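You operate a simulated robot arm through the tools that you are given. There is no shell and no other tool. Be economical: measure what you need, move in short steps, check, and stop when the job is done.

Carry out the task below with a simulated robot arm. There is one attempt and no reset: what you move stays moved.

Task
Turn the temperature dial to 6 degrees. Shut the sliding door two. Open the cool cabinet door, take the cold pack from the door end of the side counter and leave it on the lower shelf of the cool cabinet and shut the door again. Fetch the green cloth and set it on the door end of the side counter. Take the bottle from the window end of the side counter and put it on the corner end of the long bench. Shut the wide blue drawer. Push the grey door two shut. Open the glass door one, fetch the measuring flask from the middle shelf of the glass cabinet and stand it on the fourth shelf from the bottom of the steel rack and shut the one again. Any order will do. Set down upright: bottle, measuring flask.

It is judged by the outcome, as a careful person would: the job done as asked, and still so three seconds after it is handed in. It fails if anything else is knocked over, pushed out of place, dropped, spilled or broken. Flat cloth is picked up by pressing the open fingertips on it (5 to 10 N) and closing them slowly along it; thin cloth reads only 2 to 8 mm in the jaws.

Robot
A 6-joint arm with a two-finger parallel gripper on a trunk, on a base that drives. Base frame: it is fixed to the floor where the robot stands at the start and does not move with it; the origin is under the middle of the robot, x ahead of it, y to its left, z up. Readings come in mm, degrees, newtons and seconds.
With the tool pointing down near the work surface it reaches from about 180 to 660 mm from the robot's upright axis, wherever it stands. Its first joint turns from -166.0 to 166.0 degrees. Places, roughly: bottle [500, 500, 1000]; cold pack (13x6x3 cm) [700, 0, 900]; cool cabinet door [700, -100, 400]; corner end of the long bench [-4200, -500, 800]; door end of the side counter [900, 0, 900]; fourth shelf of the steel rack [200, 1000, 1300]; glass door one [-500, 1500, 1300]; green cloth (10x7x3 cm) [600, 500, 900]; grey door two [-400, 1100, 400]; lower shelf of the cool cabinet [900, 0, 300]; measuring flask [-250, 1500, 1250]; sliding door two [400, 300, 400]; temperature dial [600, 0, 800]; wide blue drawer [300, 300, 700]. Payload 4.1 kg.
Tool frame: the origin (TCP) lies between the finger pads and is the grasp point; the fingertips stand 23 mm ahead of it; z points along the fingers, y is the line along which they close. The gripper opens to 94 mm. The fingers are 38 mm wide and 10 mm thick; the gripper's body (54 by 96 mm) begins 39 mm behind the TCP.
Orientation is told as [roll, pitch, yaw] about the base's x, y, z axes, in that order, counted from this pose: with the fingers straight down and closing along the base's y, the tool's x points along the base's -x, its y along +y and its z along -z.

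Tools
- The arm moves only by the tool drive_tool. Its argument "increments" is a list of rows, each a list of 7 numbers: the turn, a rotation vector about the base's x, y, z in degrees, then the shift along the base's x, y, z in mm, then the opening, from 0 (shut) to 1 (fully open). In form: [[wx, wy, wz, x, y, z, gripper], ...]. A call has 1 to 20 rows; each row shifts and turns the commanded pose from where the row before left it. A row lasts 0.2 s, in which the tool goes at most 50 mm and 8.6 degrees; a call with a longer step from one row to the next is refused whole, and so is a gripper value outside its range. Where a pose cannot be reached the arm comes as near as it can. A force on the tool above 40 N (or 10 N above the force at the start of the call, whichever is more), or a blocked arm, ends the call early, and 0.2 s more pass. The fingers move at their own pace (about 45 mm/s each) and stop on an object; they squeeze with about 32 N. The grip force told is the motor's: it shows also when the fingers shut on nothing. Time passes only in rows, and 0.2 s behind the last, so rows that do not move let the fingers close. It gives the time, the measured TCP pose, the force on the tool (base axes), the opening and the grip force at its end, in the units of the frame above (readings bear some noise), with the torque about the TCP (base axes, N m) and any sound that the robot's microphone picked up.
- Cameras (640 x 400 px; columns grow to the right, rows downward): "scene" is now at [3.1, 199.6, 1330.6]; the picture's right is [0.37, -0.93, 0.00], its down [-0.75, -0.30, -0.60] and it looks along [0.55, 0.22, -0.80] (base axes); focal length 214 px, centre (320, 200). "wrist" rides on the gripper at [86, 16, -75] in the tool frame; the picture's right is [-0.18, 0.98, 0.00], its down [-0.58, -0.11, -0.81] and it looks along [-0.79, -0.15, 0.59] (tool axes); focal length 243 px, centre (320, 200). There is no depth. A picture from a camera that has moved, and an enlarged one, comes with that camera's place and axes in the base frame and with its lens. The place of the scene camera against the robot may be out by one fixed shift of up to 18 mm in any direction.
- camera(camera): a new picture of that camera. It takes no simulated time.
- lift_body(by): slides the trunk up (or, below 0, down) by that many mm; the arm and the scene camera ride with it, the base frame stays. It gives what a move gives, with no picture.
- steer(legs): drives the robot by 1 to 6 legs, each [ahead, turn to the left] in mm and degrees, along the robot's own axes; the way and the turn of a leg run together, so that a leg with both is an arc; at most 1500 mm and 180 degrees a leg. The arm and the cameras ride along, it lands a little off, and it stops where it bumps. It gives what a move gives.
- head_to(pan, tilt): turns the head with the scene camera to pan (to the left, within 155 degrees either way) and tilt (down, from -29 to 69), counted from straight ahead of the robot. It gives what a move gives.
- zoom(camera, box): a new picture of the part [left, top, right, bottom] of that camera's present view, enlarged. It takes no simulated time.
- finish_job(): hands the job in; it is judged then, once.

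Go step by step. Nothing tells you exact positions but the pictures and the camera data: compare them with the known pose of the tool, close in by small moves and look again before you grip or let go. The budget is 483 turns and 236 pictures, counting those below and the enlarged ones. Unless the task says otherwise, let go and move clear before handing in, and close with one line.

The tools are called after "Call:" as name(argument=value, ...) on one line, values as JSON. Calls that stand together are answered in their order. drive_tool: Moves the arm, as the interface text tells. Its arguments: {"type":"object","properties":{"increments":{"type":"array","items":{"type":"array","items":{"type":"number"}}}},"required":["increments"]} The other tools are called the same way: lift_body (by) slides the trunk up or down; steer (legs) drives the base; head_to (pan, tilt) turns the head that bears the scene camera; camera (camera) takes a picture; zoom (camera, box) takes an enlarged picture of a part of a camera's view; finish_job () hands the job in.

At the start:

```text
clock: 0.0
ee_pos: [357.4, 72.3, 1000.1]
tool_rot: [0.0, 0.0, 0.0]
wrist_force: [1.3, 0.3, -0.5]
moment: [-0.02, -0.04, -0.01]
grip_width: 93.9
grasp_force: 0.1
trunk travel left (down, up): [-300.0, 290.0]
robot x, y, heading: [1.2, -0.4, 0.1]
head pan, tilt: [21.6, 53.4]
```

scene: 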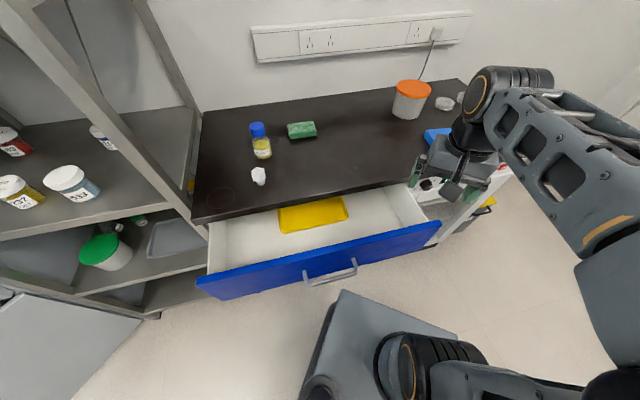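
wrist: 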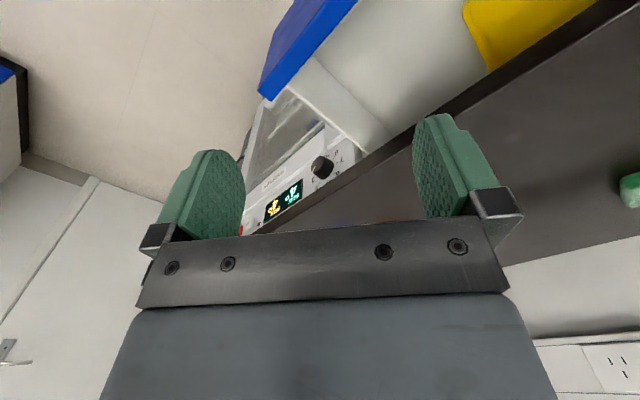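

I see the side counter ahead with the open blue drawer, bottle, green cloth/sponge and the blue cold pack near the arm. I'll look around first with the head.

Call:
head_to(pan=0, tilt=40)

Call:
camera(camera="scene")

Call:
head_to(pan=60, tilt=25)

Call:
camera(camera="scene")

Call:
head_to(pan=110, tilt=25)

Call:
camera(camera="scene")

Call:
head_to(pan=155, tilt=20)

Call:
camera(camera="scene")

Call:
head_to(pan=-100, tilt=25)

Call:
camera(camera="scene")

```text
clock: 0.8
ee_pos: [356.2, 72.4, 999.5]
tool_rot: [0.0, 0.0, -0.1]
wrist_force: [0.8, 0.4, 0.0]
moment: [0.01, 0.0, 0.01]
grip_width: 94.0
grasp_force: 0.1
trunk travel left (down, up): [-300.0, 290.0]
robot x, y, heading: [-0.6, 3.4, 0.2]
head pan, tilt: [0.0, 40.0]
```

```text
233 pictures are left
camera scene: at [19.6, 172.5, 1349.2], right [0.0, -1.0, 0.0], down [-0.64, 0.0, -0.77], along [0.77, 0.0, -0.64], focal length 214 px, centre (320, 200)
```

scene: 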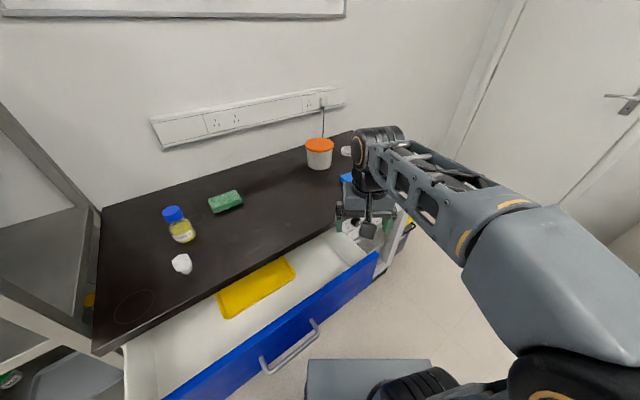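

```text
clock: 2.1
ee_pos: [356.6, 73.1, 999.4]
tool_rot: [0.0, 0.0, 0.0]
wrist_force: [-0.6, -0.6, -0.2]
moment: [0.03, 0.03, -0.01]
grip_width: 94.0
grasp_force: 0.0
trunk travel left (down, up): [-300.0, 290.0]
robot x, y, heading: [-0.3, -0.3, 0.2]
head pan, tilt: [60.0, 25.0]
```

```text
232 pictures are left
camera scene: at [-19.3, 252.2, 1372.5], right [0.87, -0.5, 0.0], down [-0.21, -0.37, -0.91], along [0.45, 0.78, -0.42], focal length 214 px, centre (320, 200)
```

scene: 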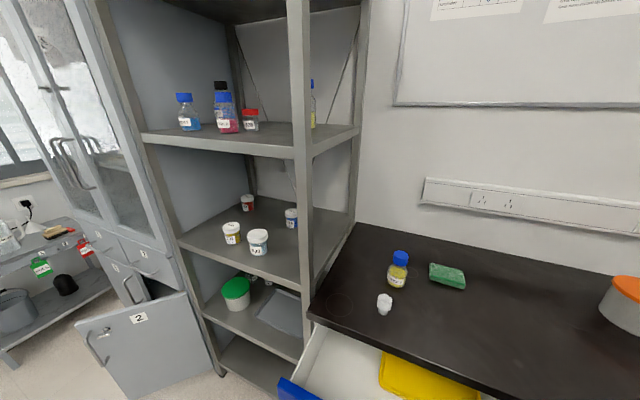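

```text
clock: 3.3
ee_pos: [356.1, 71.7, 999.9]
tool_rot: [0.2, -0.1, 0.0]
wrist_force: [-0.3, 0.9, 0.4]
moment: [0.0, 0.0, 0.01]
grip_width: 93.9
grasp_force: 0.0
trunk travel left (down, up): [-300.0, 290.0]
robot x, y, heading: [1.4, 0.3, -0.1]
head pan, tilt: [110.0, 25.0]
```

```text
231 pictures are left
camera scene: at [-96.9, 259.1, 1372.5], right [0.94, 0.34, 0.0], down [0.14, -0.4, -0.91], along [-0.31, 0.85, -0.42], focal length 214 px, centre (320, 200)
```

scene: 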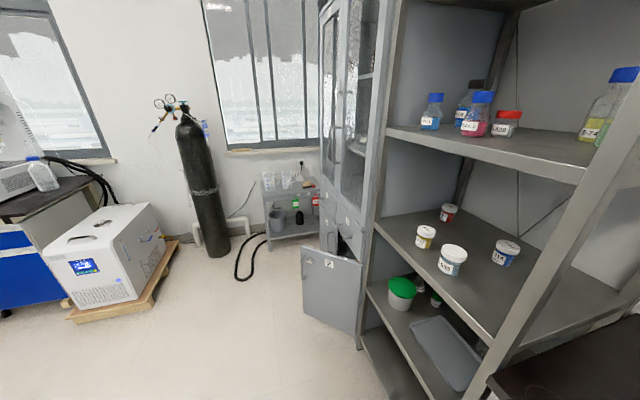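

```text
clock: 4.5
ee_pos: [356.3, 72.0, 998.6]
tool_rot: [0.0, -0.1, 0.0]
wrist_force: [0.4, 0.7, 0.0]
moment: [-0.03, 0.02, -0.03]
grip_width: 93.8
grasp_force: 0.0
trunk travel left (down, up): [-300.0, 290.0]
robot x, y, heading: [-2.0, -3.1, -0.0]
head pan, tilt: [154.7, 20.0]
```

```text
230 pictures are left
camera scene: at [-149.6, 212.3, 1380.6], right [0.43, 0.9, 0.0], down [0.31, -0.15, -0.94], along [-0.85, 0.4, -0.34], focal length 214 px, centre (320, 200)
```

scene: 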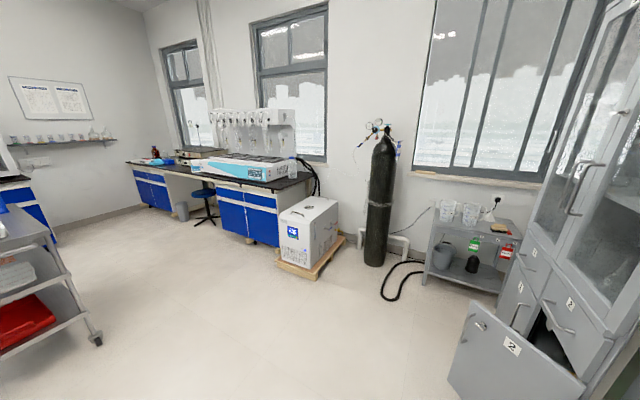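

```text
clock: 8.0
ee_pos: [356.1, 70.2, 999.4]
tool_rot: [0.0, 0.1, -0.1]
wrist_force: [0.0, -0.2, 0.7]
moment: [0.01, -0.01, 0.02]
grip_width: 94.3
grasp_force: 0.0
trunk travel left (down, up): [-300.0, 290.0]
robot x, y, heading: [-1.4, 1.8, -0.0]
head pan, tilt: [-100.0, 25.0]
```

```text
229 pictures are left
camera scene: at [-81.4, 81.7, 1372.6], right [-0.98, 0.17, 0.0], down [0.07, 0.42, -0.91], along [-0.16, -0.89, -0.42], focal length 214 px, centre (320, 200)
```

scene: 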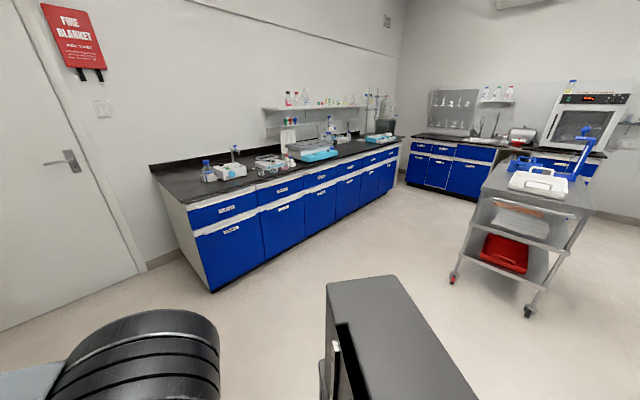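

The room is mapped: steel rack and glass cabinet left, long bench behind by the windows. Now a closer look at the counter front, dial and sliding doors.

Call:
head_to(pan=-10, tilt=62)

Call:
camera(camera="scene")

Call:
zoom(camera="wrist", box=[220, 80, 400, 240])

```text
clock: 9.7
ee_pos: [356.1, 70.9, 1001.7]
tool_rot: [0.0, 0.1, 0.0]
wrist_force: [-0.7, 0.1, -1.1]
moment: [-0.01, 0.02, 0.01]
grip_width: 94.1
grasp_force: 0.0
trunk travel left (down, up): [-300.0, 290.0]
robot x, y, heading: [4.2, 2.8, 0.0]
head pan, tilt: [-10.0, 62.0]
```

```text
228 pictures are left
camera scene: at [-2.1, 161.3, 1320.2], right [-0.17, -0.98, 0.0], down [-0.87, 0.15, -0.47], along [0.46, -0.08, -0.88], focal length 214 px, centre (320, 200)
```

scene: 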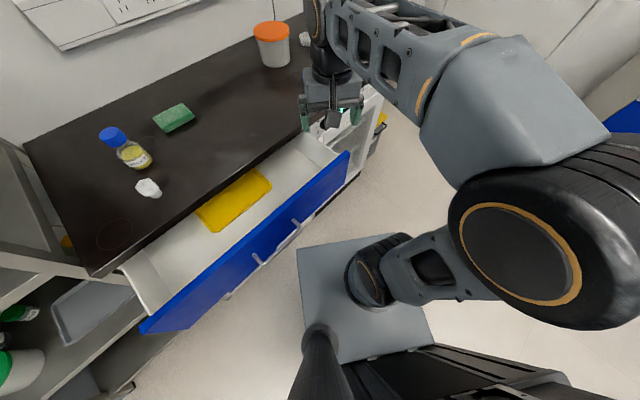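

```text
2.50 times, centred on (310, 160) of wrist
camera zoom: at [270.0, 87.8, 1074.5], right [0.18, 0.98, 0.0], down [0.58, -0.11, 0.81], along [0.79, -0.15, -0.59], focal length 606 px, centre (345, 300)
```

zoom: 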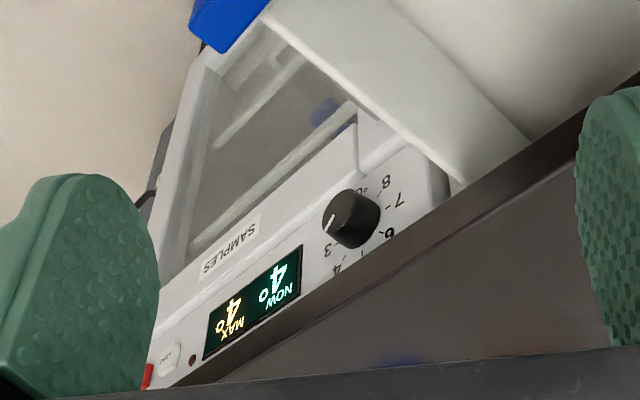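

The counter runs at an angle of about 34° to my x axis. I'll turn to face it and back off a little, then look at the drawer, dial and sliding doors.

Call:
steer(legs=[[0, 34], [-200, 0]])

Call:
head_to(pan=0, tilt=50)

Call:
camera(camera="scene")

Call:
camera(camera="wrist")

```text
clock: 12.9
ee_pos: [89.9, 147.4, 1000.2]
tool_rot: [0.1, 0.0, 33.9]
wrist_force: [-0.2, 0.3, -0.1]
moment: [-0.01, 0.01, 0.01]
grip_width: 94.1
grasp_force: 0.1
trunk travel left (down, up): [-300.0, 290.0]
robot x, y, heading: [-166.0, -112.3, 33.9]
head pan, tilt: [-10.0, 62.0]
```

```text
clock: 13.6
ee_pos: [90.0, 146.9, 999.4]
tool_rot: [-0.1, 0.0, 33.9]
wrist_force: [0.4, 0.2, -0.3]
moment: [-0.02, -0.01, 0.03]
grip_width: 94.0
grasp_force: 0.1
trunk travel left (down, up): [-300.0, 290.0]
robot x, y, heading: [-165.2, -112.6, 34.0]
head pan, tilt: [0.0, 50.0]
```

```text
226 pictures are left
camera scene: at [-250.3, 42.1, 1335.0], right [0.56, -0.83, 0.0], down [-0.64, -0.43, -0.64], along [0.53, 0.36, -0.77], focal length 214 px, centre (320, 200)
```

scene: 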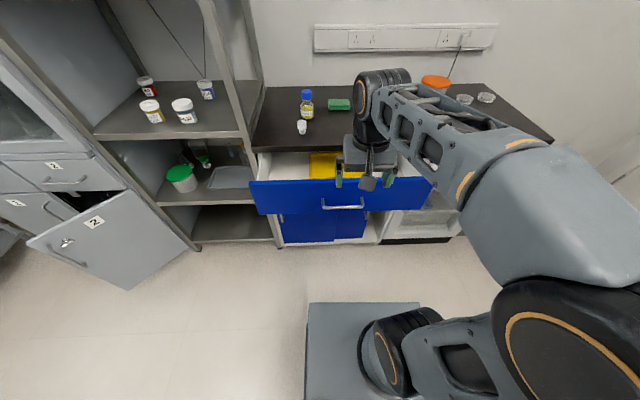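

```text
225 pictures are left
camera wrist: at [8.9, 111.9, 1074.5], right [-0.4, 0.92, 0.0], down [0.54, 0.23, 0.81], along [0.74, 0.32, -0.59], focal length 243 px, centre (320, 200)
```

wrist: 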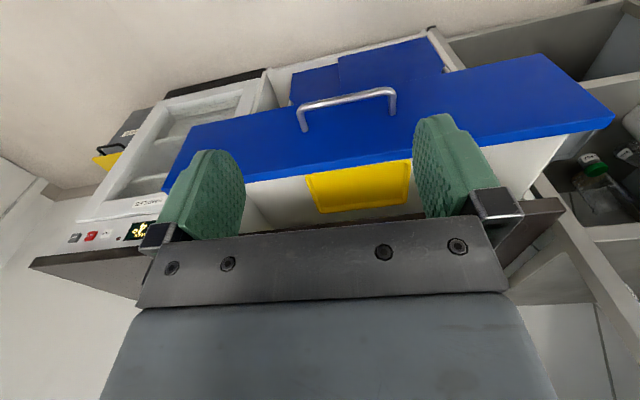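

I see the drawer front nearly square to me. A zoom will give the counter's exact angle.

Call:
zoom(camera="scene", box=[240, 120, 460, 260])

Call:
zoom(camera="wrist", box=[20, 20, 300, 280])

```text
2.86 times, centred on (350, 190) of scene
camera zoom: at [-250.3, 42.1, 1335.0], right [0.56, -0.83, 0.0], down [-0.64, -0.43, -0.64], along [0.53, 0.36, -0.77], focal length 613 px, centre (234, 229)
```

zoom: 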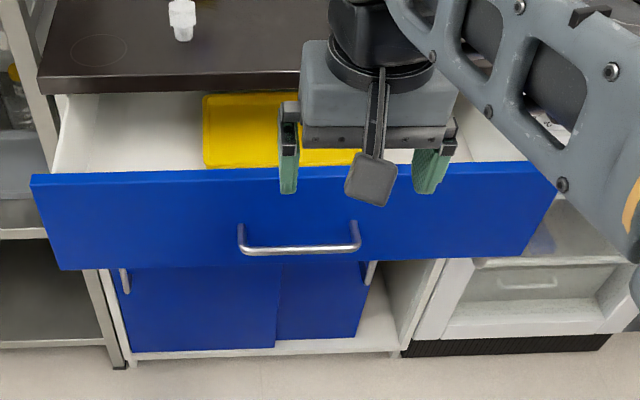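

```text
1.54 times, centred on (160, 150) of wrist
camera zoom: at [8.9, 111.9, 1074.5], right [-0.4, 0.92, 0.0], down [0.54, 0.23, 0.81], along [0.74, 0.32, -0.59], focal length 373 px, centre (566, 277)
```

zoom: 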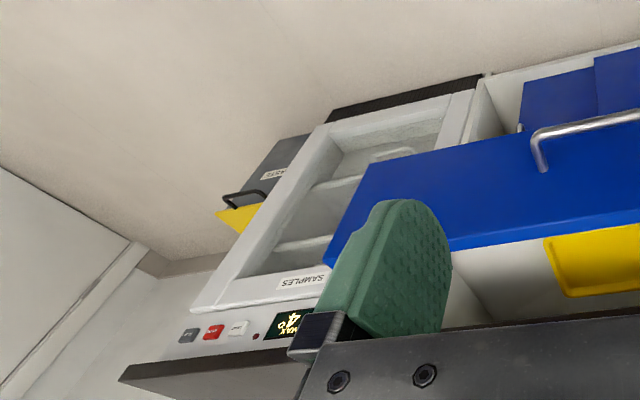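

The wall's normal is about 36.5°. Lowering the trunk gives me a vertical baseline for depth and brings the arm near drawer height.

Call:
lift_body(by=-200)

Call:
camera(camera="scene")

Call:
camera(camera="wrist")

```text
clock: 15.8
ee_pos: [90.0, 147.6, 800.1]
tool_rot: [0.0, 0.1, 33.9]
wrist_force: [-0.8, 0.2, -1.2]
moment: [0.0, -0.02, 0.02]
grip_width: 94.1
grasp_force: 0.0
trunk travel left (down, up): [-100.0, 490.0]
robot x, y, heading: [-162.2, -111.8, 34.1]
head pan, tilt: [0.0, 50.0]
```

```text
222 pictures are left
camera scene: at [-250.3, 42.1, 1135.1], right [0.56, -0.83, 0.0], down [-0.64, -0.43, -0.64], along [0.53, 0.36, -0.77], focal length 214 px, centre (320, 200)
```

scene: 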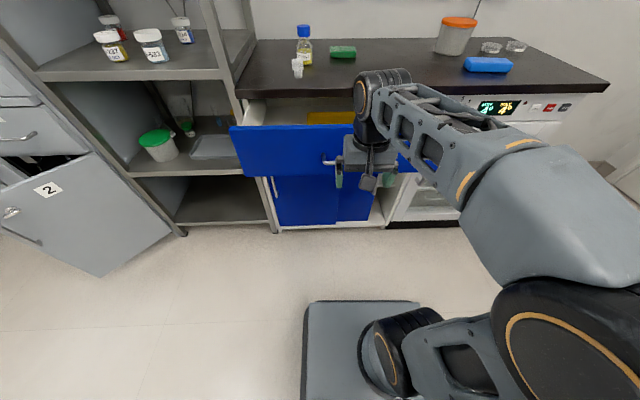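

```text
221 pictures are left
camera wrist: at [8.9, 111.8, 874.5], right [-0.4, 0.92, 0.0], down [0.54, 0.23, 0.81], along [0.74, 0.32, -0.59], focal length 243 px, centre (320, 200)
```

wrist: 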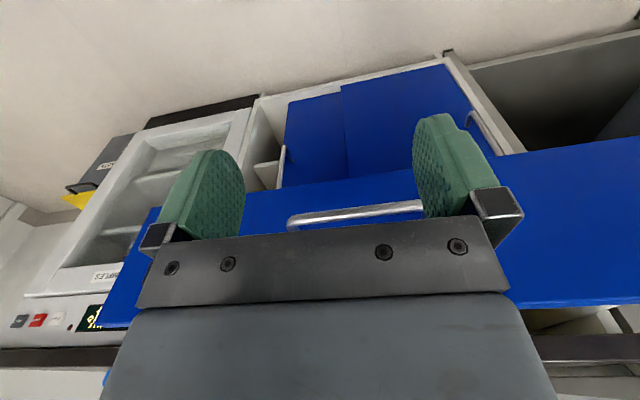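

Getting precise pixel rows of the drawer, counter and dial with zooms.

Call:
zoom(camera="scene", box=[220, 70, 400, 240])

Call:
zoom(camera="scene", box=[420, 30, 620, 140])

```text
2.35 times, centred on (310, 155) of scene
camera zoom: at [-250.3, 42.1, 1135.1], right [0.56, -0.83, 0.0], down [-0.64, -0.43, -0.64], along [0.53, 0.36, -0.77], focal length 505 px, centre (344, 306)
```

zoom: 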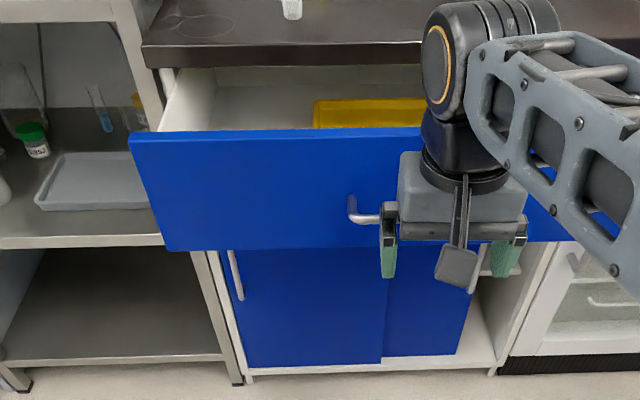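

```text
3.20 times, centred on (520, 85) of scene
camera zoom: at [-250.3, 42.1, 1135.1], right [0.56, -0.83, 0.0], down [-0.64, -0.43, -0.64], along [0.53, 0.36, -0.77], focal length 686 px, centre (-320, 568)
```

zoom: 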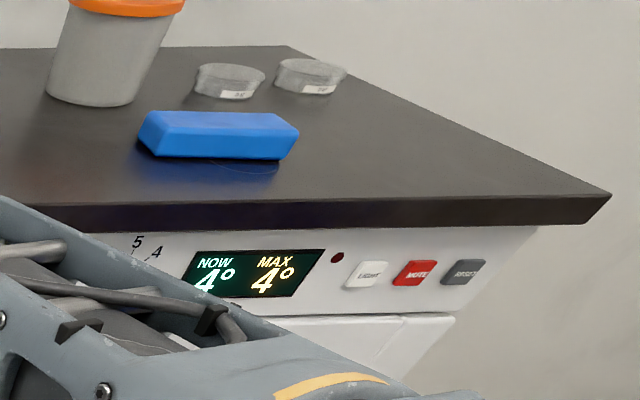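

Counter top is at z≈869, drawer face about n=345 (in my heading), handle z≈752, drawer bottom ≈635. I'll pitch the tool horizontal, closed, to push the drawer face below its handle.

Call:
drive_tool(increments=[[4.85, -6.61, 0.2, 2.2, 3.9, -9.5, 0], [4.85, -6.61, 0.2, 2.2, 3.9, -9.5, 0], [4.85, -6.61, 0.2, 2.2, 3.9, -9.5, 0], [4.85, -6.61, 0.2, 2.2, 3.9, -9.5, 0], [4.85, -6.61, 0.2, 2.2, 3.9, -9.5, 0], [4.85, -6.61, 0.2, 2.2, 3.9, -9.5, 0], [4.85, -6.61, 0.2, 2.2, 3.9, -9.5, 0], [4.85, -6.61, 0.2, 2.2, 3.9, -9.5, 0], [4.85, -6.61, 0.2, 2.2, 3.9, -9.5, 0], [4.85, -6.61, 0.2, 2.2, 3.9, -9.5, 0], [4.85, -6.61, 0.2, 2.2, 3.9, -9.5, 0]])

Call:
camera(camera="wrist")

Call:
camera(camera="scene")

```text
clock: 18.2
ee_pos: [147.4, 245.1, 731.6]
tool_rot: [104.4, -88.9, -66.7]
wrist_force: [0.3, -0.5, 0.5]
moment: [-0.04, -0.01, 0.06]
grip_width: 0.0
grasp_force: 32.2
out of reach, approached as far as the arm can: row 7, 8, 9, 10, 11
trunk travel left (down, up): [-100.0, 490.0]
robot x, y, heading: [-166.0, -108.1, 33.9]
head pan, tilt: [0.0, 50.0]
```

```text
218 pictures are left
camera wrist: at [77.4, 215.1, 645.0], right [-0.6, 0.77, 0.2], down [-0.57, -0.59, 0.58], along [0.56, 0.23, 0.79], focal length 243 px, centre (320, 200)
```

wrist: 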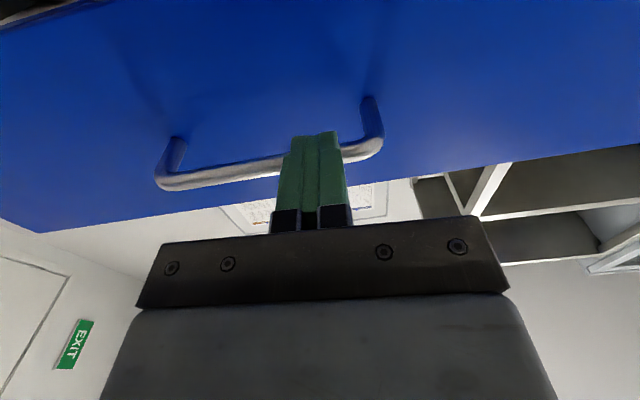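

```text
217 pictures are left
camera scene: at [-250.5, 41.8, 1135.1], right [0.56, -0.83, 0.0], down [-0.64, -0.43, -0.64], along [0.53, 0.36, -0.77], focal length 214 px, centre (320, 200)
```

scene: 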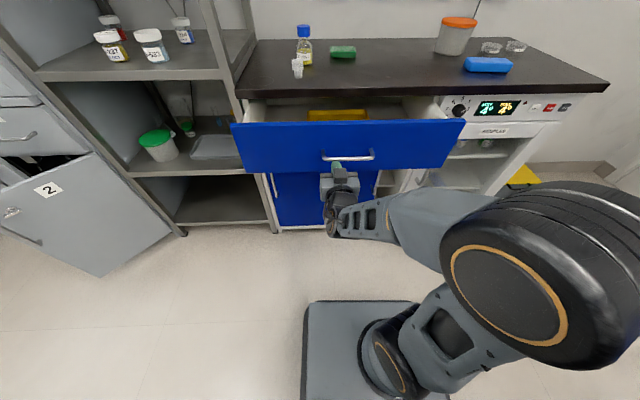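

The tool is horizontal, fingertips just under the handle bar near the drawer face. I'll lower it slightly and see whether it's free.

Call:
drive_tool(increments=[[0, 0, 0, 0, 0, -10, 0], [0, 0, 0, 0, 0, -10, 0], [0, 0, 0, 0, 0, -10, 0]])

Call:
zoom(camera="scene", box=[220, 80, 480, 240])

```text
clock: 19.0
ee_pos: [148.6, 251.7, 702.6]
tool_rot: [103.7, -89.0, -65.9]
wrist_force: [0.1, -0.5, 0.9]
moment: [-0.01, -0.03, -0.01]
grip_width: 0.0
grasp_force: 32.2
out of reach, approached as far as the arm can: row 1, 3
trunk travel left (down, up): [-100.0, 490.0]
robot x, y, heading: [-167.3, -110.5, 34.1]
head pan, tilt: [0.0, 50.0]
```

```text
2.46 times, centred on (350, 160) of scene
camera zoom: at [-250.3, 42.0, 1135.1], right [0.56, -0.83, 0.0], down [-0.64, -0.43, -0.64], along [0.53, 0.36, -0.77], focal length 528 px, centre (246, 298)
```

zoom: 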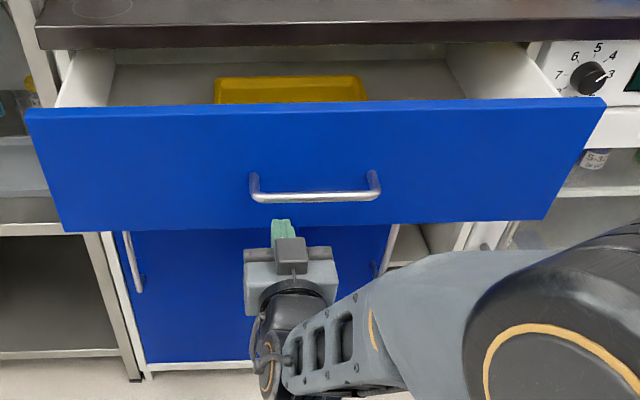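

The tips are below the bar and will meet the face at z≈700. Pushing forward along the drawer's axis.

Call:
drive_tool(increments=[[0, 0, 0, 12.1, 8.9, 0, 0], [0, 0, 0, 12.1, 8.9, 0, 0], [0, 0, 0, 12.1, 8.9, 0, 0], [0, 0, 0, 12.1, 8.9, 0, 0], [0, 0, 0, 12.1, 8.9, 0, 0], [0, 0, 0, 12.1, 8.9, 0, 0]])

Call:
zoom(camera="scene", box=[220, 80, 480, 240])

```text
clock: 20.4
ee_pos: [223.2, 304.3, 702.2]
tool_rot: [99.6, -89.0, -62.0]
wrist_force: [0.6, -0.6, 0.0]
moment: [-0.01, -0.02, 0.03]
grip_width: 0.0
grasp_force: 32.1
trunk travel left (down, up): [-100.0, 490.0]
robot x, y, heading: [-163.8, -111.4, 33.9]
head pan, tilt: [0.0, 50.0]
```

```text
2.46 times, centred on (350, 160) of scene
camera zoom: at [-250.4, 42.1, 1135.1], right [0.56, -0.83, 0.0], down [-0.64, -0.43, -0.64], along [0.53, 0.36, -0.77], focal length 528 px, centre (246, 298)
```

zoom: 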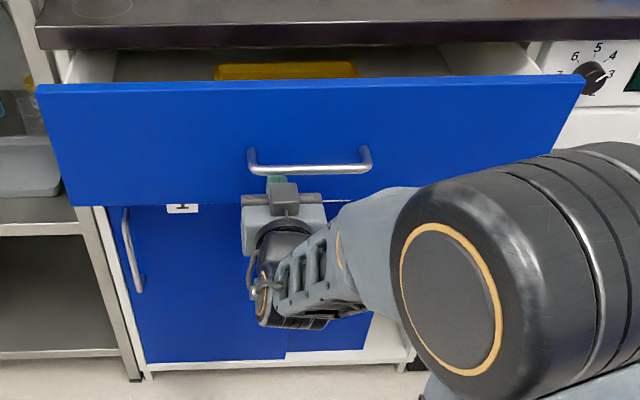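

The drawer is sliding in. Continue.

Call:
drive_tool(increments=[[0, 0, 0, 12.1, 8.9, 0, 0], [0, 0, 0, 12.1, 8.9, 0, 0], [0, 0, 0, 12.1, 8.9, 0, 0], [0, 0, 0, 12.1, 8.9, 0, 0], [0, 0, 0, 8.1, 5.9, 0, 0], [0, 0, 0, 8.1, 5.9, 0, 0], [0, 0, 0, 8.1, 5.9, 0, 0], [0, 0, 0, 8.1, 5.9, 0, 0], [0, 0, 0, 8.1, 5.9, 0, 0]])

Call:
zoom(camera="scene", box=[220, 80, 480, 240])

```text
clock: 22.4
ee_pos: [310.7, 369.6, 702.1]
tool_rot: [97.3, -89.0, -59.6]
wrist_force: [-18.0, -17.2, 0.2]
moment: [-0.07, 0.11, -0.22]
grip_width: 0.0
grasp_force: 32.2
trunk travel left (down, up): [-100.0, 490.0]
robot x, y, heading: [-166.7, -112.0, 33.9]
head pan, tilt: [0.0, 50.0]
```

```text
2.46 times, centred on (350, 160) of scene
camera zoom: at [-251.8, 40.8, 1135.1], right [0.56, -0.83, 0.0], down [-0.64, -0.43, -0.64], along [0.53, 0.36, -0.77], focal length 528 px, centre (246, 298)
```

zoom: 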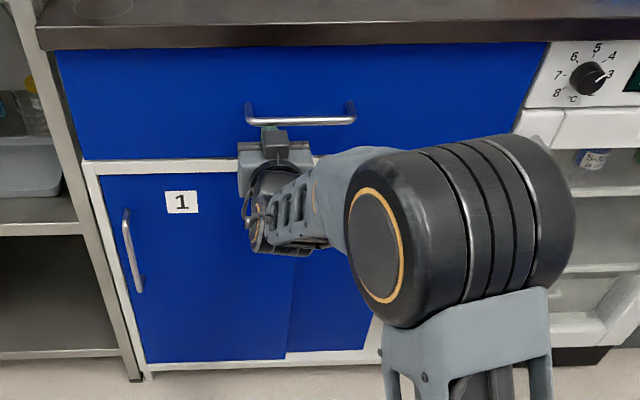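

Drawer looks shut (25 N contact). Retract the arm, and press-check visually.

Call:
drive_tool(increments=[[0, 0, 0, -24, -17.8, 0, 0], [0, 0, 0, -24, -17.8, 0, 0], [0, 0, 0, -24, -17.8, 0, 0], [0, 0, 0, -24, -17.8, 0, 0], [0, 0, 0, -24, -17.8, 0, 0], [0, 0, 0, -24, -17.8, 0, 0]])

Call:
steer(legs=[[0, -88], [280, 0], [0, 90]])

Call:
camera(camera="scene")

```text
clock: 23.8
ee_pos: [165.4, 261.9, 701.9]
tool_rot: [99.4, -89.0, -61.6]
wrist_force: [0.8, 0.4, -0.2]
moment: [0.03, -0.02, 0.01]
grip_width: 0.0
grasp_force: 32.1
trunk travel left (down, up): [-100.0, 490.0]
robot x, y, heading: [-168.8, -109.9, 33.8]
head pan, tilt: [0.0, 50.0]
```

```text
clock: 33.5
ee_pos: [303.9, 44.9, 701.9]
tool_rot: [100.3, -88.9, -59.0]
wrist_force: [-0.4, 0.2, -1.2]
moment: [0.0, 0.02, -0.01]
grip_width: 0.0
grasp_force: 32.3
trunk travel left (down, up): [-100.0, 490.0]
robot x, y, heading: [1.0, -345.4, 37.6]
head pan, tilt: [0.0, 50.0]
```

```text
213 pictures are left
camera scene: at [-96.9, -201.0, 1135.1], right [0.61, -0.79, 0.0], down [-0.61, -0.47, -0.64], along [0.51, 0.39, -0.77], focal length 214 px, centre (320, 200)
```

scene: 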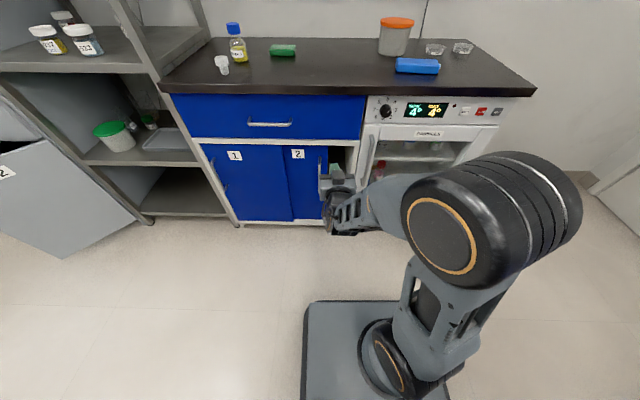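

Now the counter is square to my view. Zoom in on the dial, fridge door and sliding doors.

Call:
zoom(camera="scene", box=[340, 80, 540, 205])

Call:
zoom(camera="scene", box=[150, 80, 350, 235])

Call:
zoom(camera="scene", box=[355, 85, 455, 145])

```text
3.20 times, centred on (440, 142) of scene
camera zoom: at [-96.9, -201.0, 1135.1], right [0.61, -0.79, 0.0], down [-0.61, -0.47, -0.64], along [0.51, 0.39, -0.77], focal length 686 px, centre (-64, 384)
```

zoom: 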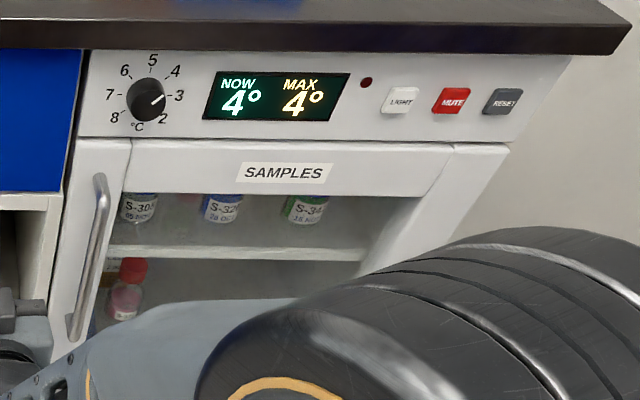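

```text
2.58 times, centred on (250, 158) of scene
camera zoom: at [-96.9, -201.0, 1135.1], right [0.61, -0.79, 0.0], down [-0.61, -0.47, -0.64], along [0.51, 0.39, -0.77], focal length 554 px, centre (501, 310)
```

zoom: 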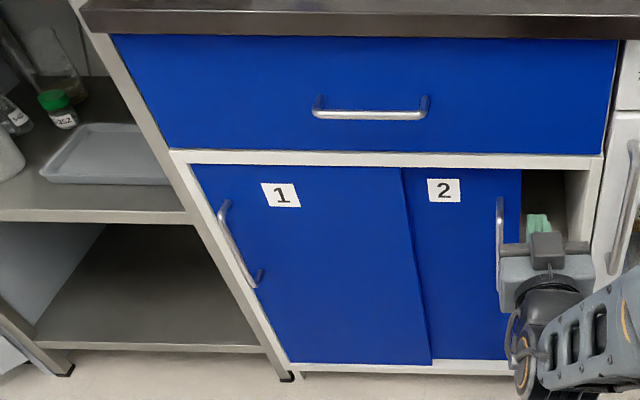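

```text
6.40 times, centred on (405, 115) of scene
camera zoom: at [-96.9, -201.0, 1135.1], right [0.61, -0.79, 0.0], down [-0.61, -0.47, -0.64], along [0.51, 0.39, -0.77], focal length 1373 px, centre (-224, 744)
```

zoom: 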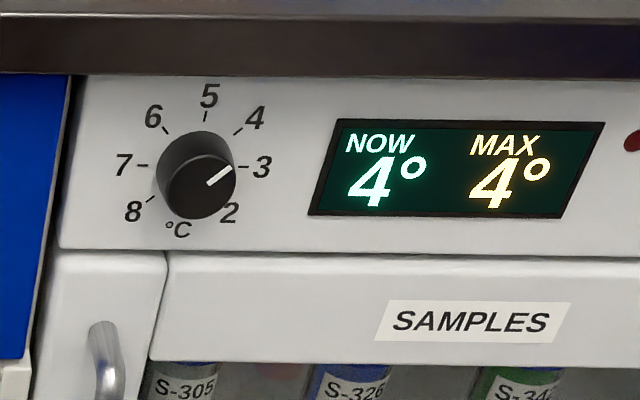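

The dial's pointer is at 4 (45°); 6 is 90° counter-clockwise. I'll raise the trunk, drive closer and bring the tool sideways in front of the dial.

Call:
lift_body(by=80)

Call:
steer(legs=[[110, 0]])

Call:
drive_tool(increments=[[0, 0, 0, 12, -16, 0, 0.3], [0, 0, 0, 12, -16, 0, 0.6], [0, 0, 0, 12, -16, 0, 0.8], [0, 0, 0, 12, -16, 0, 0.8], [0, 0, 0, 12, -16, 0, 0.8], [0, 0, 0, 12, -16, 0, 0.8], [0, 0, 0, 12, -16, 0, 0.8], [0, 0, 0, 12, -16, 0, 0.8]])

Call:
camera(camera="scene")

Call:
camera(camera="wrist")

```text
clock: 34.7
ee_pos: [305.2, 45.0, 783.2]
tool_rot: [100.2, -89.0, -58.6]
wrist_force: [-0.6, -0.2, 0.0]
moment: [-0.03, 0.03, 0.0]
grip_width: 0.1
grasp_force: 31.9
trunk travel left (down, up): [-180.0, 410.0]
robot x, y, heading: [-1.1, -348.3, 37.3]
head pan, tilt: [0.0, 50.0]
```

```text
clock: 35.9
ee_pos: [391.3, 112.6, 783.2]
tool_rot: [100.6, -88.9, -59.0]
wrist_force: [-0.3, -0.5, -0.1]
moment: [0.02, 0.0, 0.05]
grip_width: 0.0
grasp_force: 32.0
trunk travel left (down, up): [-180.0, 410.0]
robot x, y, heading: [84.3, -278.8, 37.5]
head pan, tilt: [0.0, 50.0]
```

```text
clock: 37.7
ee_pos: [409.5, 77.0, 795.5]
tool_rot: [97.3, -89.1, -56.3]
wrist_force: [0.3, 0.3, 0.1]
moment: [-0.01, -0.01, 0.0]
grip_width: 75.3
grasp_force: 0.1
out of reach, approached as far as the arm can: row 2, 3, 4, 5, 6, 7, 8
trunk travel left (down, up): [-180.0, 410.0]
robot x, y, heading: [85.1, -281.0, 37.5]
head pan, tilt: [0.0, 50.0]
```

```text
209 pictures are left
camera scene: at [-9.4, -133.6, 1215.1], right [0.61, -0.79, 0.0], down [-0.61, -0.47, -0.64], along [0.51, 0.39, -0.77], focal length 214 px, centre (320, 200)
```

scene: 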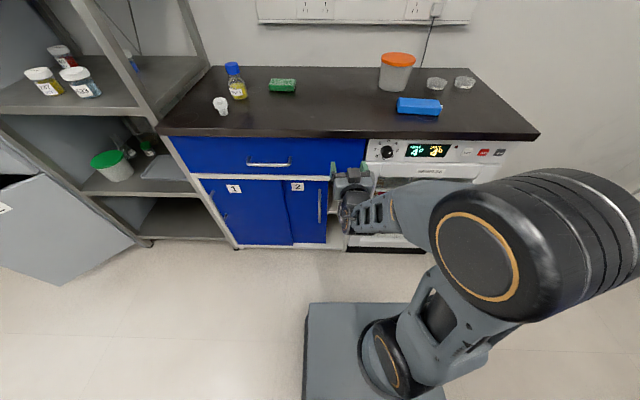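

```text
208 pictures are left
camera wrist: at [342.5, 42.2, 709.1], right [-0.64, 0.74, 0.2], down [-0.53, -0.62, 0.58], along [0.55, 0.27, 0.79], focal length 243 px, centre (320, 200)
```

wrist: 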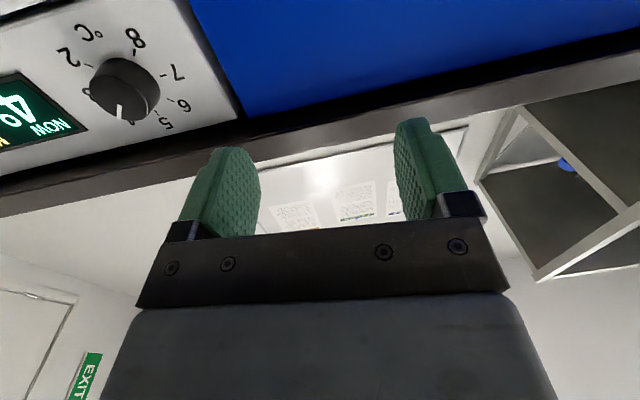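

Close-in horizontal poses are limited, so I'll back up 80 mm and reach farther forward and right toward the dial.

Call:
steer(legs=[[-80, 0]])

Call:
drive_tool(increments=[[0, 0, 0, 16, 12, 0, 0.8], [0, 0, 0, 16, 12, 0, 0.8], [0, 0, 0, 16, 12, 0, 0.8], [0, 0, 0, 16, 12, 0, 0.8], [0, 0, 0, 16, 12, 0, 0.8], [0, 0, 0, 12, -16, -2, 0.8], [0, 0, 0, 12, -16, -2, 0.8], [0, 0, 0, 12, -16, -2, 0.8], [0, 0, 0, 12, -16, -2, 0.8], [0, 0, 0, 12, -16, -2, 0.8], [0, 0, 0, 12, -16, -2, 0.8]])

Call:
camera(camera="wrist")

Call:
camera(camera="scene")

```text
clock: 38.8
ee_pos: [345.7, 29.0, 795.0]
tool_rot: [97.1, -89.2, -56.1]
wrist_force: [1.2, 0.0, -0.1]
moment: [-0.01, 0.01, -0.02]
grip_width: 75.3
grasp_force: 0.1
trunk travel left (down, up): [-180.0, 410.0]
robot x, y, heading: [21.5, -330.0, 37.5]
head pan, tilt: [0.0, 50.0]
```

```text
clock: 41.2
ee_pos: [406.0, 94.8, 792.6]
tool_rot: [91.5, -89.1, -51.1]
wrist_force: [-0.2, -0.5, -1.1]
moment: [0.0, -0.03, -0.03]
grip_width: 75.3
grasp_force: 0.0
out of reach, approached as far as the arm can: row 2, 3, 4, 5, 6, 7, 8, 9, 10, 11
trunk travel left (down, up): [-180.0, 410.0]
robot x, y, heading: [20.0, -331.3, 37.5]
head pan, tilt: [0.0, 50.0]
```

```text
207 pictures are left
camera wrist: at [336.2, 59.7, 706.0], right [-0.64, 0.75, 0.2], down [-0.54, -0.61, 0.58], along [0.55, 0.26, 0.79], focal length 243 px, centre (320, 200)
```

wrist: 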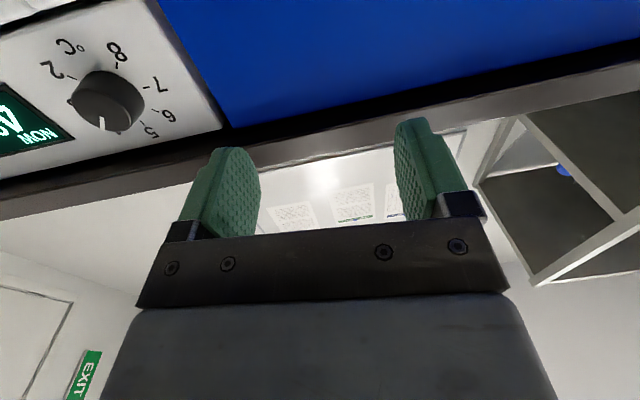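

```text
206 pictures are left
camera scene: at [-73.7, -183.2, 1215.1], right [0.61, -0.79, 0.0], down [-0.61, -0.47, -0.64], along [0.51, 0.39, -0.77], focal length 214 px, centre (320, 200)
```

scene: 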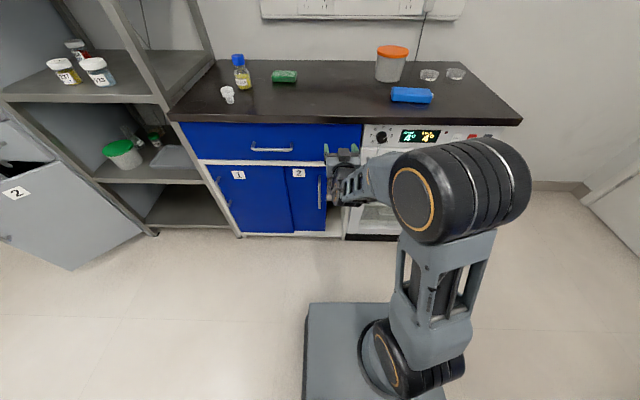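

The wrist seems to need the target left of the tool axis. I'll shift the robot ~220 mm right along the counter.

Call:
steer(legs=[[-40, 0], [0, -90], [225, 0], [0, 90], [60, 0]])

Call:
camera(camera="scene")

Call:
camera(camera="wrist")

```text
clock: 51.5
ee_pos: [559.0, -66.2, 792.6]
tool_rot: [91.7, -89.1, -50.9]
wrist_force: [0.2, 1.2, -0.3]
moment: [0.02, 0.0, -0.04]
grip_width: 75.2
grasp_force: 0.1
trunk travel left (down, up): [-180.0, 410.0]
robot x, y, heading: [176.5, -494.8, 37.7]
head pan, tilt: [0.0, 50.0]
```

```text
205 pictures are left
camera scene: at [82.0, -345.2, 1215.1], right [0.61, -0.79, 0.0], down [-0.6, -0.47, -0.64], along [0.51, 0.4, -0.77], focal length 214 px, centre (320, 200)
```

scene: 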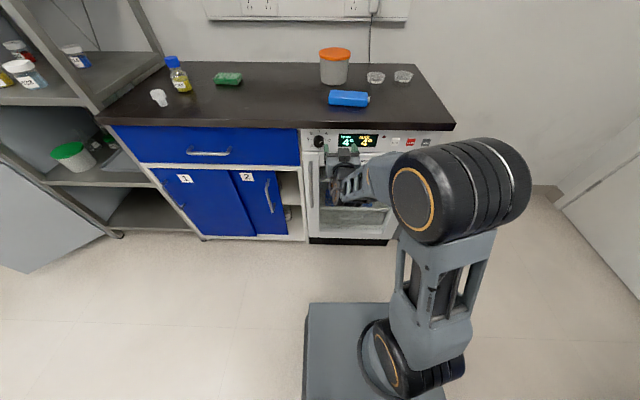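

```text
204 pictures are left
camera wrist: at [490.4, -99.8, 706.0], right [-0.64, 0.74, 0.2], down [-0.53, -0.62, 0.58], along [0.55, 0.26, 0.79], focal length 243 px, centre (320, 200)
```

wrist: 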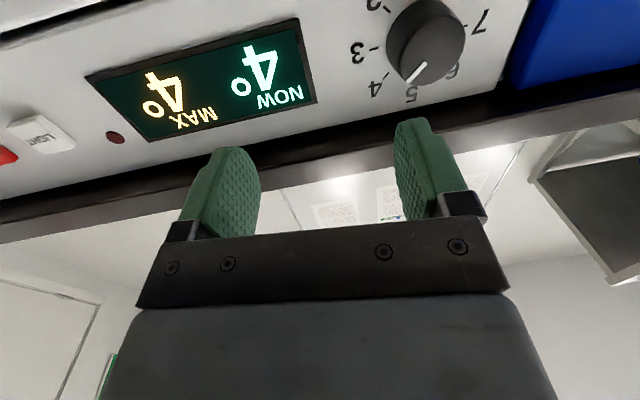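

Dial is located at about (586, 50, 780) by two independent rays. I'll align the tool with it 60 mm out and pre-roll 90° clockwise.

Call:
drive_tool(increments=[[6.49, 4.98, 0, -4.2, 5.5, -1.1, 0.75], [6.49, 4.98, 0, -4.2, 5.5, -1.1, 0.75], [6.49, 4.98, 0, -4.2, 5.5, -1.1, 0.75], [6.49, 4.98, 0, -4.2, 5.5, -1.1, 0.75], [6.49, 4.98, 0, -4.2, 5.5, -1.1, 0.75], [6.49, 4.98, 0, -4.2, 5.5, -1.1, 0.75], [6.49, 4.98, 0, -4.2, 5.5, -1.1, 0.75], [6.49, 4.98, 0, -4.2, 5.5, -1.1, 0.75], [6.49, 4.98, 0, -4.2, 5.5, -1.1, 0.75], [6.49, 4.98, 0, -4.2, 5.5, -1.1, 0.75], [6.49, 4.98, 0, -4.2, 5.5, -1.1, 0.75]])

Call:
camera(camera="scene")

Call:
camera(camera="wrist")

```text
clock: 53.9
ee_pos: [407.4, 160.6, 1099.8]
tool_rot: [93.0, 1.0, -52.5]
wrist_force: [-0.5, -0.6, 1.0]
moment: [0.03, 0.01, -0.01]
grip_width: 70.4
grasp_force: 0.0
out of reach, approached as far as the arm can: row 1, 2, 3, 4, 5, 6, 7, 8, 9, 10, 11
trunk travel left (down, up): [-180.0, 410.0]
robot x, y, heading: [174.4, -490.5, 37.9]
head pan, tilt: [0.0, 50.0]
```

```text
203 pictures are left
camera scene: at [82.1, -345.1, 1215.0], right [0.61, -0.79, 0.0], down [-0.6, -0.47, -0.64], along [0.51, 0.4, -0.77], focal length 214 px, centre (320, 200)
```

scene: 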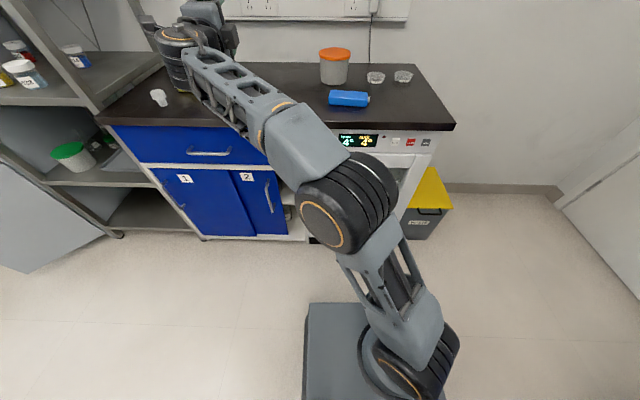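

```text
202 pictures are left
camera wrist: at [294.4, 183.5, 1112.9], right [0.08, -0.19, 0.98], down [-0.28, -0.95, -0.16], along [0.96, -0.26, -0.13], focal length 243 px, centre (320, 200)
```

wrist: 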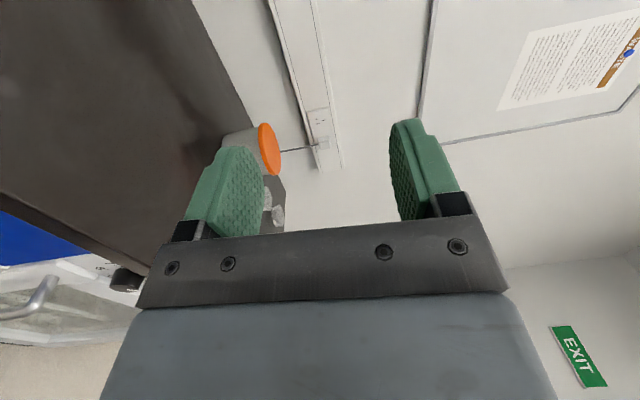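

The arm jumped far when the pose wasn't reachable; it's now above the counter near the bottle. I'll back it off gently, up and toward me, and check nothing was touched.

Call:
drive_tool(increments=[[0, 0, 0, -10, -8, 10, 0.75], [0, 0, 0, -15, -12, 8, 0.75], [0, 0, 0, -15, -12, 5, 0.75]])

Call:
camera(camera="scene")

```text
clock: 54.7
ee_pos: [365.7, 129.0, 1122.3]
tool_rot: [93.0, 0.9, -52.5]
wrist_force: [0.2, 0.0, -0.5]
moment: [0.0, 0.0, -0.04]
grip_width: 70.3
grasp_force: 0.1
trunk travel left (down, up): [-180.0, 410.0]
robot x, y, heading: [176.5, -493.4, 37.9]
head pan, tilt: [0.0, 50.0]
```

```text
201 pictures are left
camera scene: at [82.2, -344.9, 1215.0], right [0.61, -0.79, 0.0], down [-0.6, -0.47, -0.64], along [0.51, 0.39, -0.77], focal length 214 px, centre (320, 200)
```

scene: 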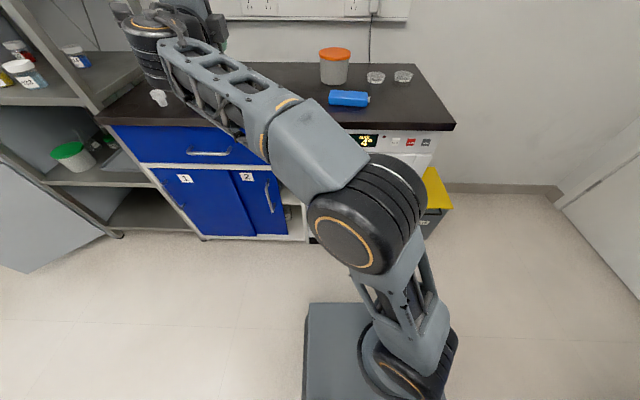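

Clear, nothing looks disturbed. I'll bring the arm back to a neutral "tool down" pose in front of the robot, in small checked steps.

Call:
drive_tool(increments=[[-6.45, -5.03, 0, 8, -22, 0, 0.75], [-6.45, -5.03, 0, 8, -22, 0, 0.75], [-6.45, -5.03, 0, 8, -22, 0, 0.75], [-6.45, -5.03, 0, 8, -22, 0, 0.75]])

Call:
camera(camera="scene")

```text
clock: 55.7
ee_pos: [398.3, 40.1, 1121.3]
tool_rot: [93.7, -32.0, -52.4]
wrist_force: [-0.4, 0.2, 0.4]
moment: [0.01, 0.03, 0.02]
grip_width: 70.5
grasp_force: 0.1
trunk travel left (down, up): [-180.0, 410.0]
robot x, y, heading: [171.4, -497.0, 37.8]
head pan, tilt: [0.0, 50.0]
```

```text
200 pictures are left
camera scene: at [82.0, -344.9, 1215.0], right [0.61, -0.79, 0.0], down [-0.6, -0.47, -0.64], along [0.51, 0.39, -0.77], focal length 214 px, centre (320, 200)
```

scene: 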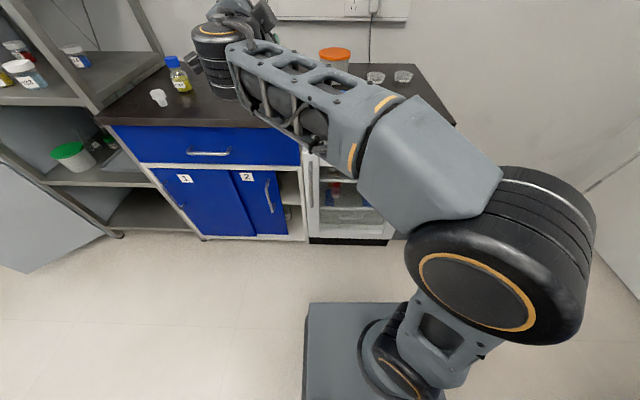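

Good, bottle is standing. Continue.

Call:
drive_tool(increments=[[-6.45, -5.03, 0, 2, -20, 0, 0.75], [-6.45, -5.03, 0, 2, -20, 0, 0.75], [-6.45, -5.03, 0, 2, -20, 0, 0.75], [-6.45, -5.03, 0, 2, -20, 0, 0.75], [-6.45, -5.03, 0, 2, -20, 0, 0.75], [-6.45, -5.03, 0, 2, -20, 0, 0.75], [-6.45, -5.03, 0, 2, -20, 0, 0.75]])

Call:
camera(camera="scene")

```text
clock: 57.3
ee_pos: [413.0, -98.7, 1123.3]
tool_rot: [121.4, -89.1, -80.1]
wrist_force: [-0.2, -0.2, -0.4]
moment: [0.01, 0.01, 0.0]
grip_width: 70.6
grasp_force: 0.0
trunk travel left (down, up): [-180.0, 410.0]
robot x, y, heading: [173.2, -492.4, 37.7]
head pan, tilt: [0.0, 50.0]
```

```text
199 pictures are left
camera scene: at [82.1, -344.9, 1215.0], right [0.61, -0.79, 0.0], down [-0.6, -0.47, -0.64], along [0.51, 0.39, -0.77], focal length 214 px, centre (320, 200)
```

scene: 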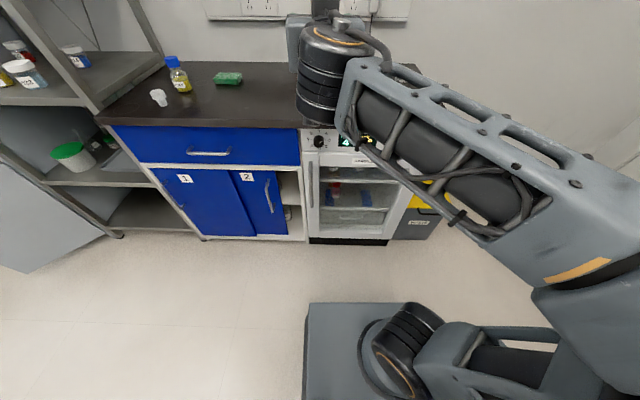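

The arm is happy when the tool is high relative to the trunk, so I'll lower the trunk fully and then descend to dial height.

Call:
lift_body(by=-180)

Call:
drive_tool(increments=[[0, 0, 0, 0, 0, -20, 0.75], [0, 0, 0, 0, 0, -20, 0.75], [0, 0, 0, 0, 0, -20, 0.75], [0, 0, 0, 0, 0, -20, 0.75]])

Call:
camera(camera="scene")

```text
clock: 59.3
ee_pos: [412.4, -99.8, 943.0]
tool_rot: [117.1, -88.9, -76.0]
wrist_force: [-0.9, -0.1, 0.6]
moment: [-0.03, 0.02, 0.02]
grip_width: 70.6
grasp_force: 0.0
trunk travel left (down, up): [0.0, 590.0]
robot x, y, heading: [178.4, -494.6, 37.8]
head pan, tilt: [0.0, 50.0]
```

```text
clock: 60.3
ee_pos: [412.6, -100.5, 861.6]
tool_rot: [116.4, -88.9, -75.1]
wrist_force: [0.1, -0.6, -0.6]
moment: [-0.01, 0.02, -0.02]
grip_width: 70.5
grasp_force: 0.1
trunk travel left (down, up): [0.0, 590.0]
robot x, y, heading: [178.4, -492.4, 37.8]
head pan, tilt: [0.0, 50.0]
```

```text
198 pictures are left
camera scene: at [82.1, -345.1, 1035.1], right [0.61, -0.79, 0.0], down [-0.6, -0.47, -0.64], along [0.51, 0.4, -0.77], focal length 214 px, centre (320, 200)
```

scene: 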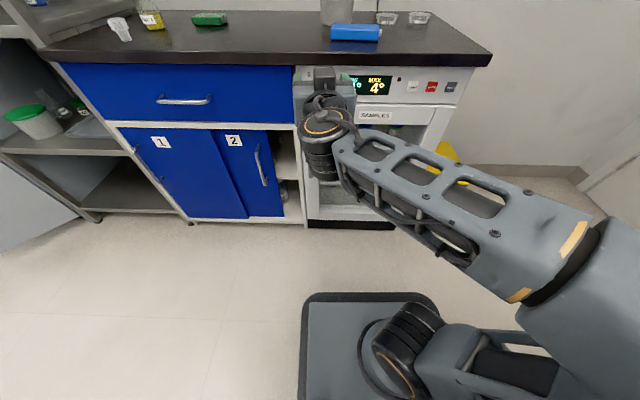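

Working well. Move to the pre-dial position, about 50 mm short.

Call:
drive_tool(increments=[[0, 0, 0, 0, 0, -20, 0.75], [0, 0, 0, 0, 0, -20, 0.75], [0, 0, 0, 0, 0, -20, 0.75], [0, 0, 0, 0, 0, -21, 0.75], [0, 0, 0, 14, 13, 0, 0.75], [0, 0, 0, 14, 13, 0, 0.75], [0, 0, 0, 14, 13, 0, 0.75], [0, 0, 0, 14, 13, 0, 0.75]])

Call:
camera(camera="wrist")

```text
clock: 62.1
ee_pos: [469.1, -47.0, 781.9]
tool_rot: [117.4, -88.9, -76.1]
wrist_force: [0.2, -1.1, 0.0]
moment: [-0.02, -0.03, 0.0]
grip_width: 70.4
grasp_force: 0.2
trunk travel left (down, up): [0.0, 590.0]
robot x, y, heading: [175.6, -493.6, 38.2]
head pan, tilt: [0.0, 50.0]
```

```text
197 pictures are left
camera wrist: at [401.7, -82.6, 695.3], right [-0.65, 0.74, 0.2], down [-0.53, -0.62, 0.57], along [0.55, 0.26, 0.8], focal length 243 px, centre (320, 200)
```

wrist: 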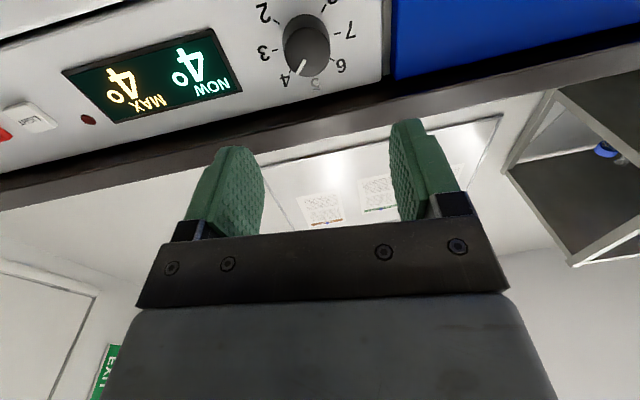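

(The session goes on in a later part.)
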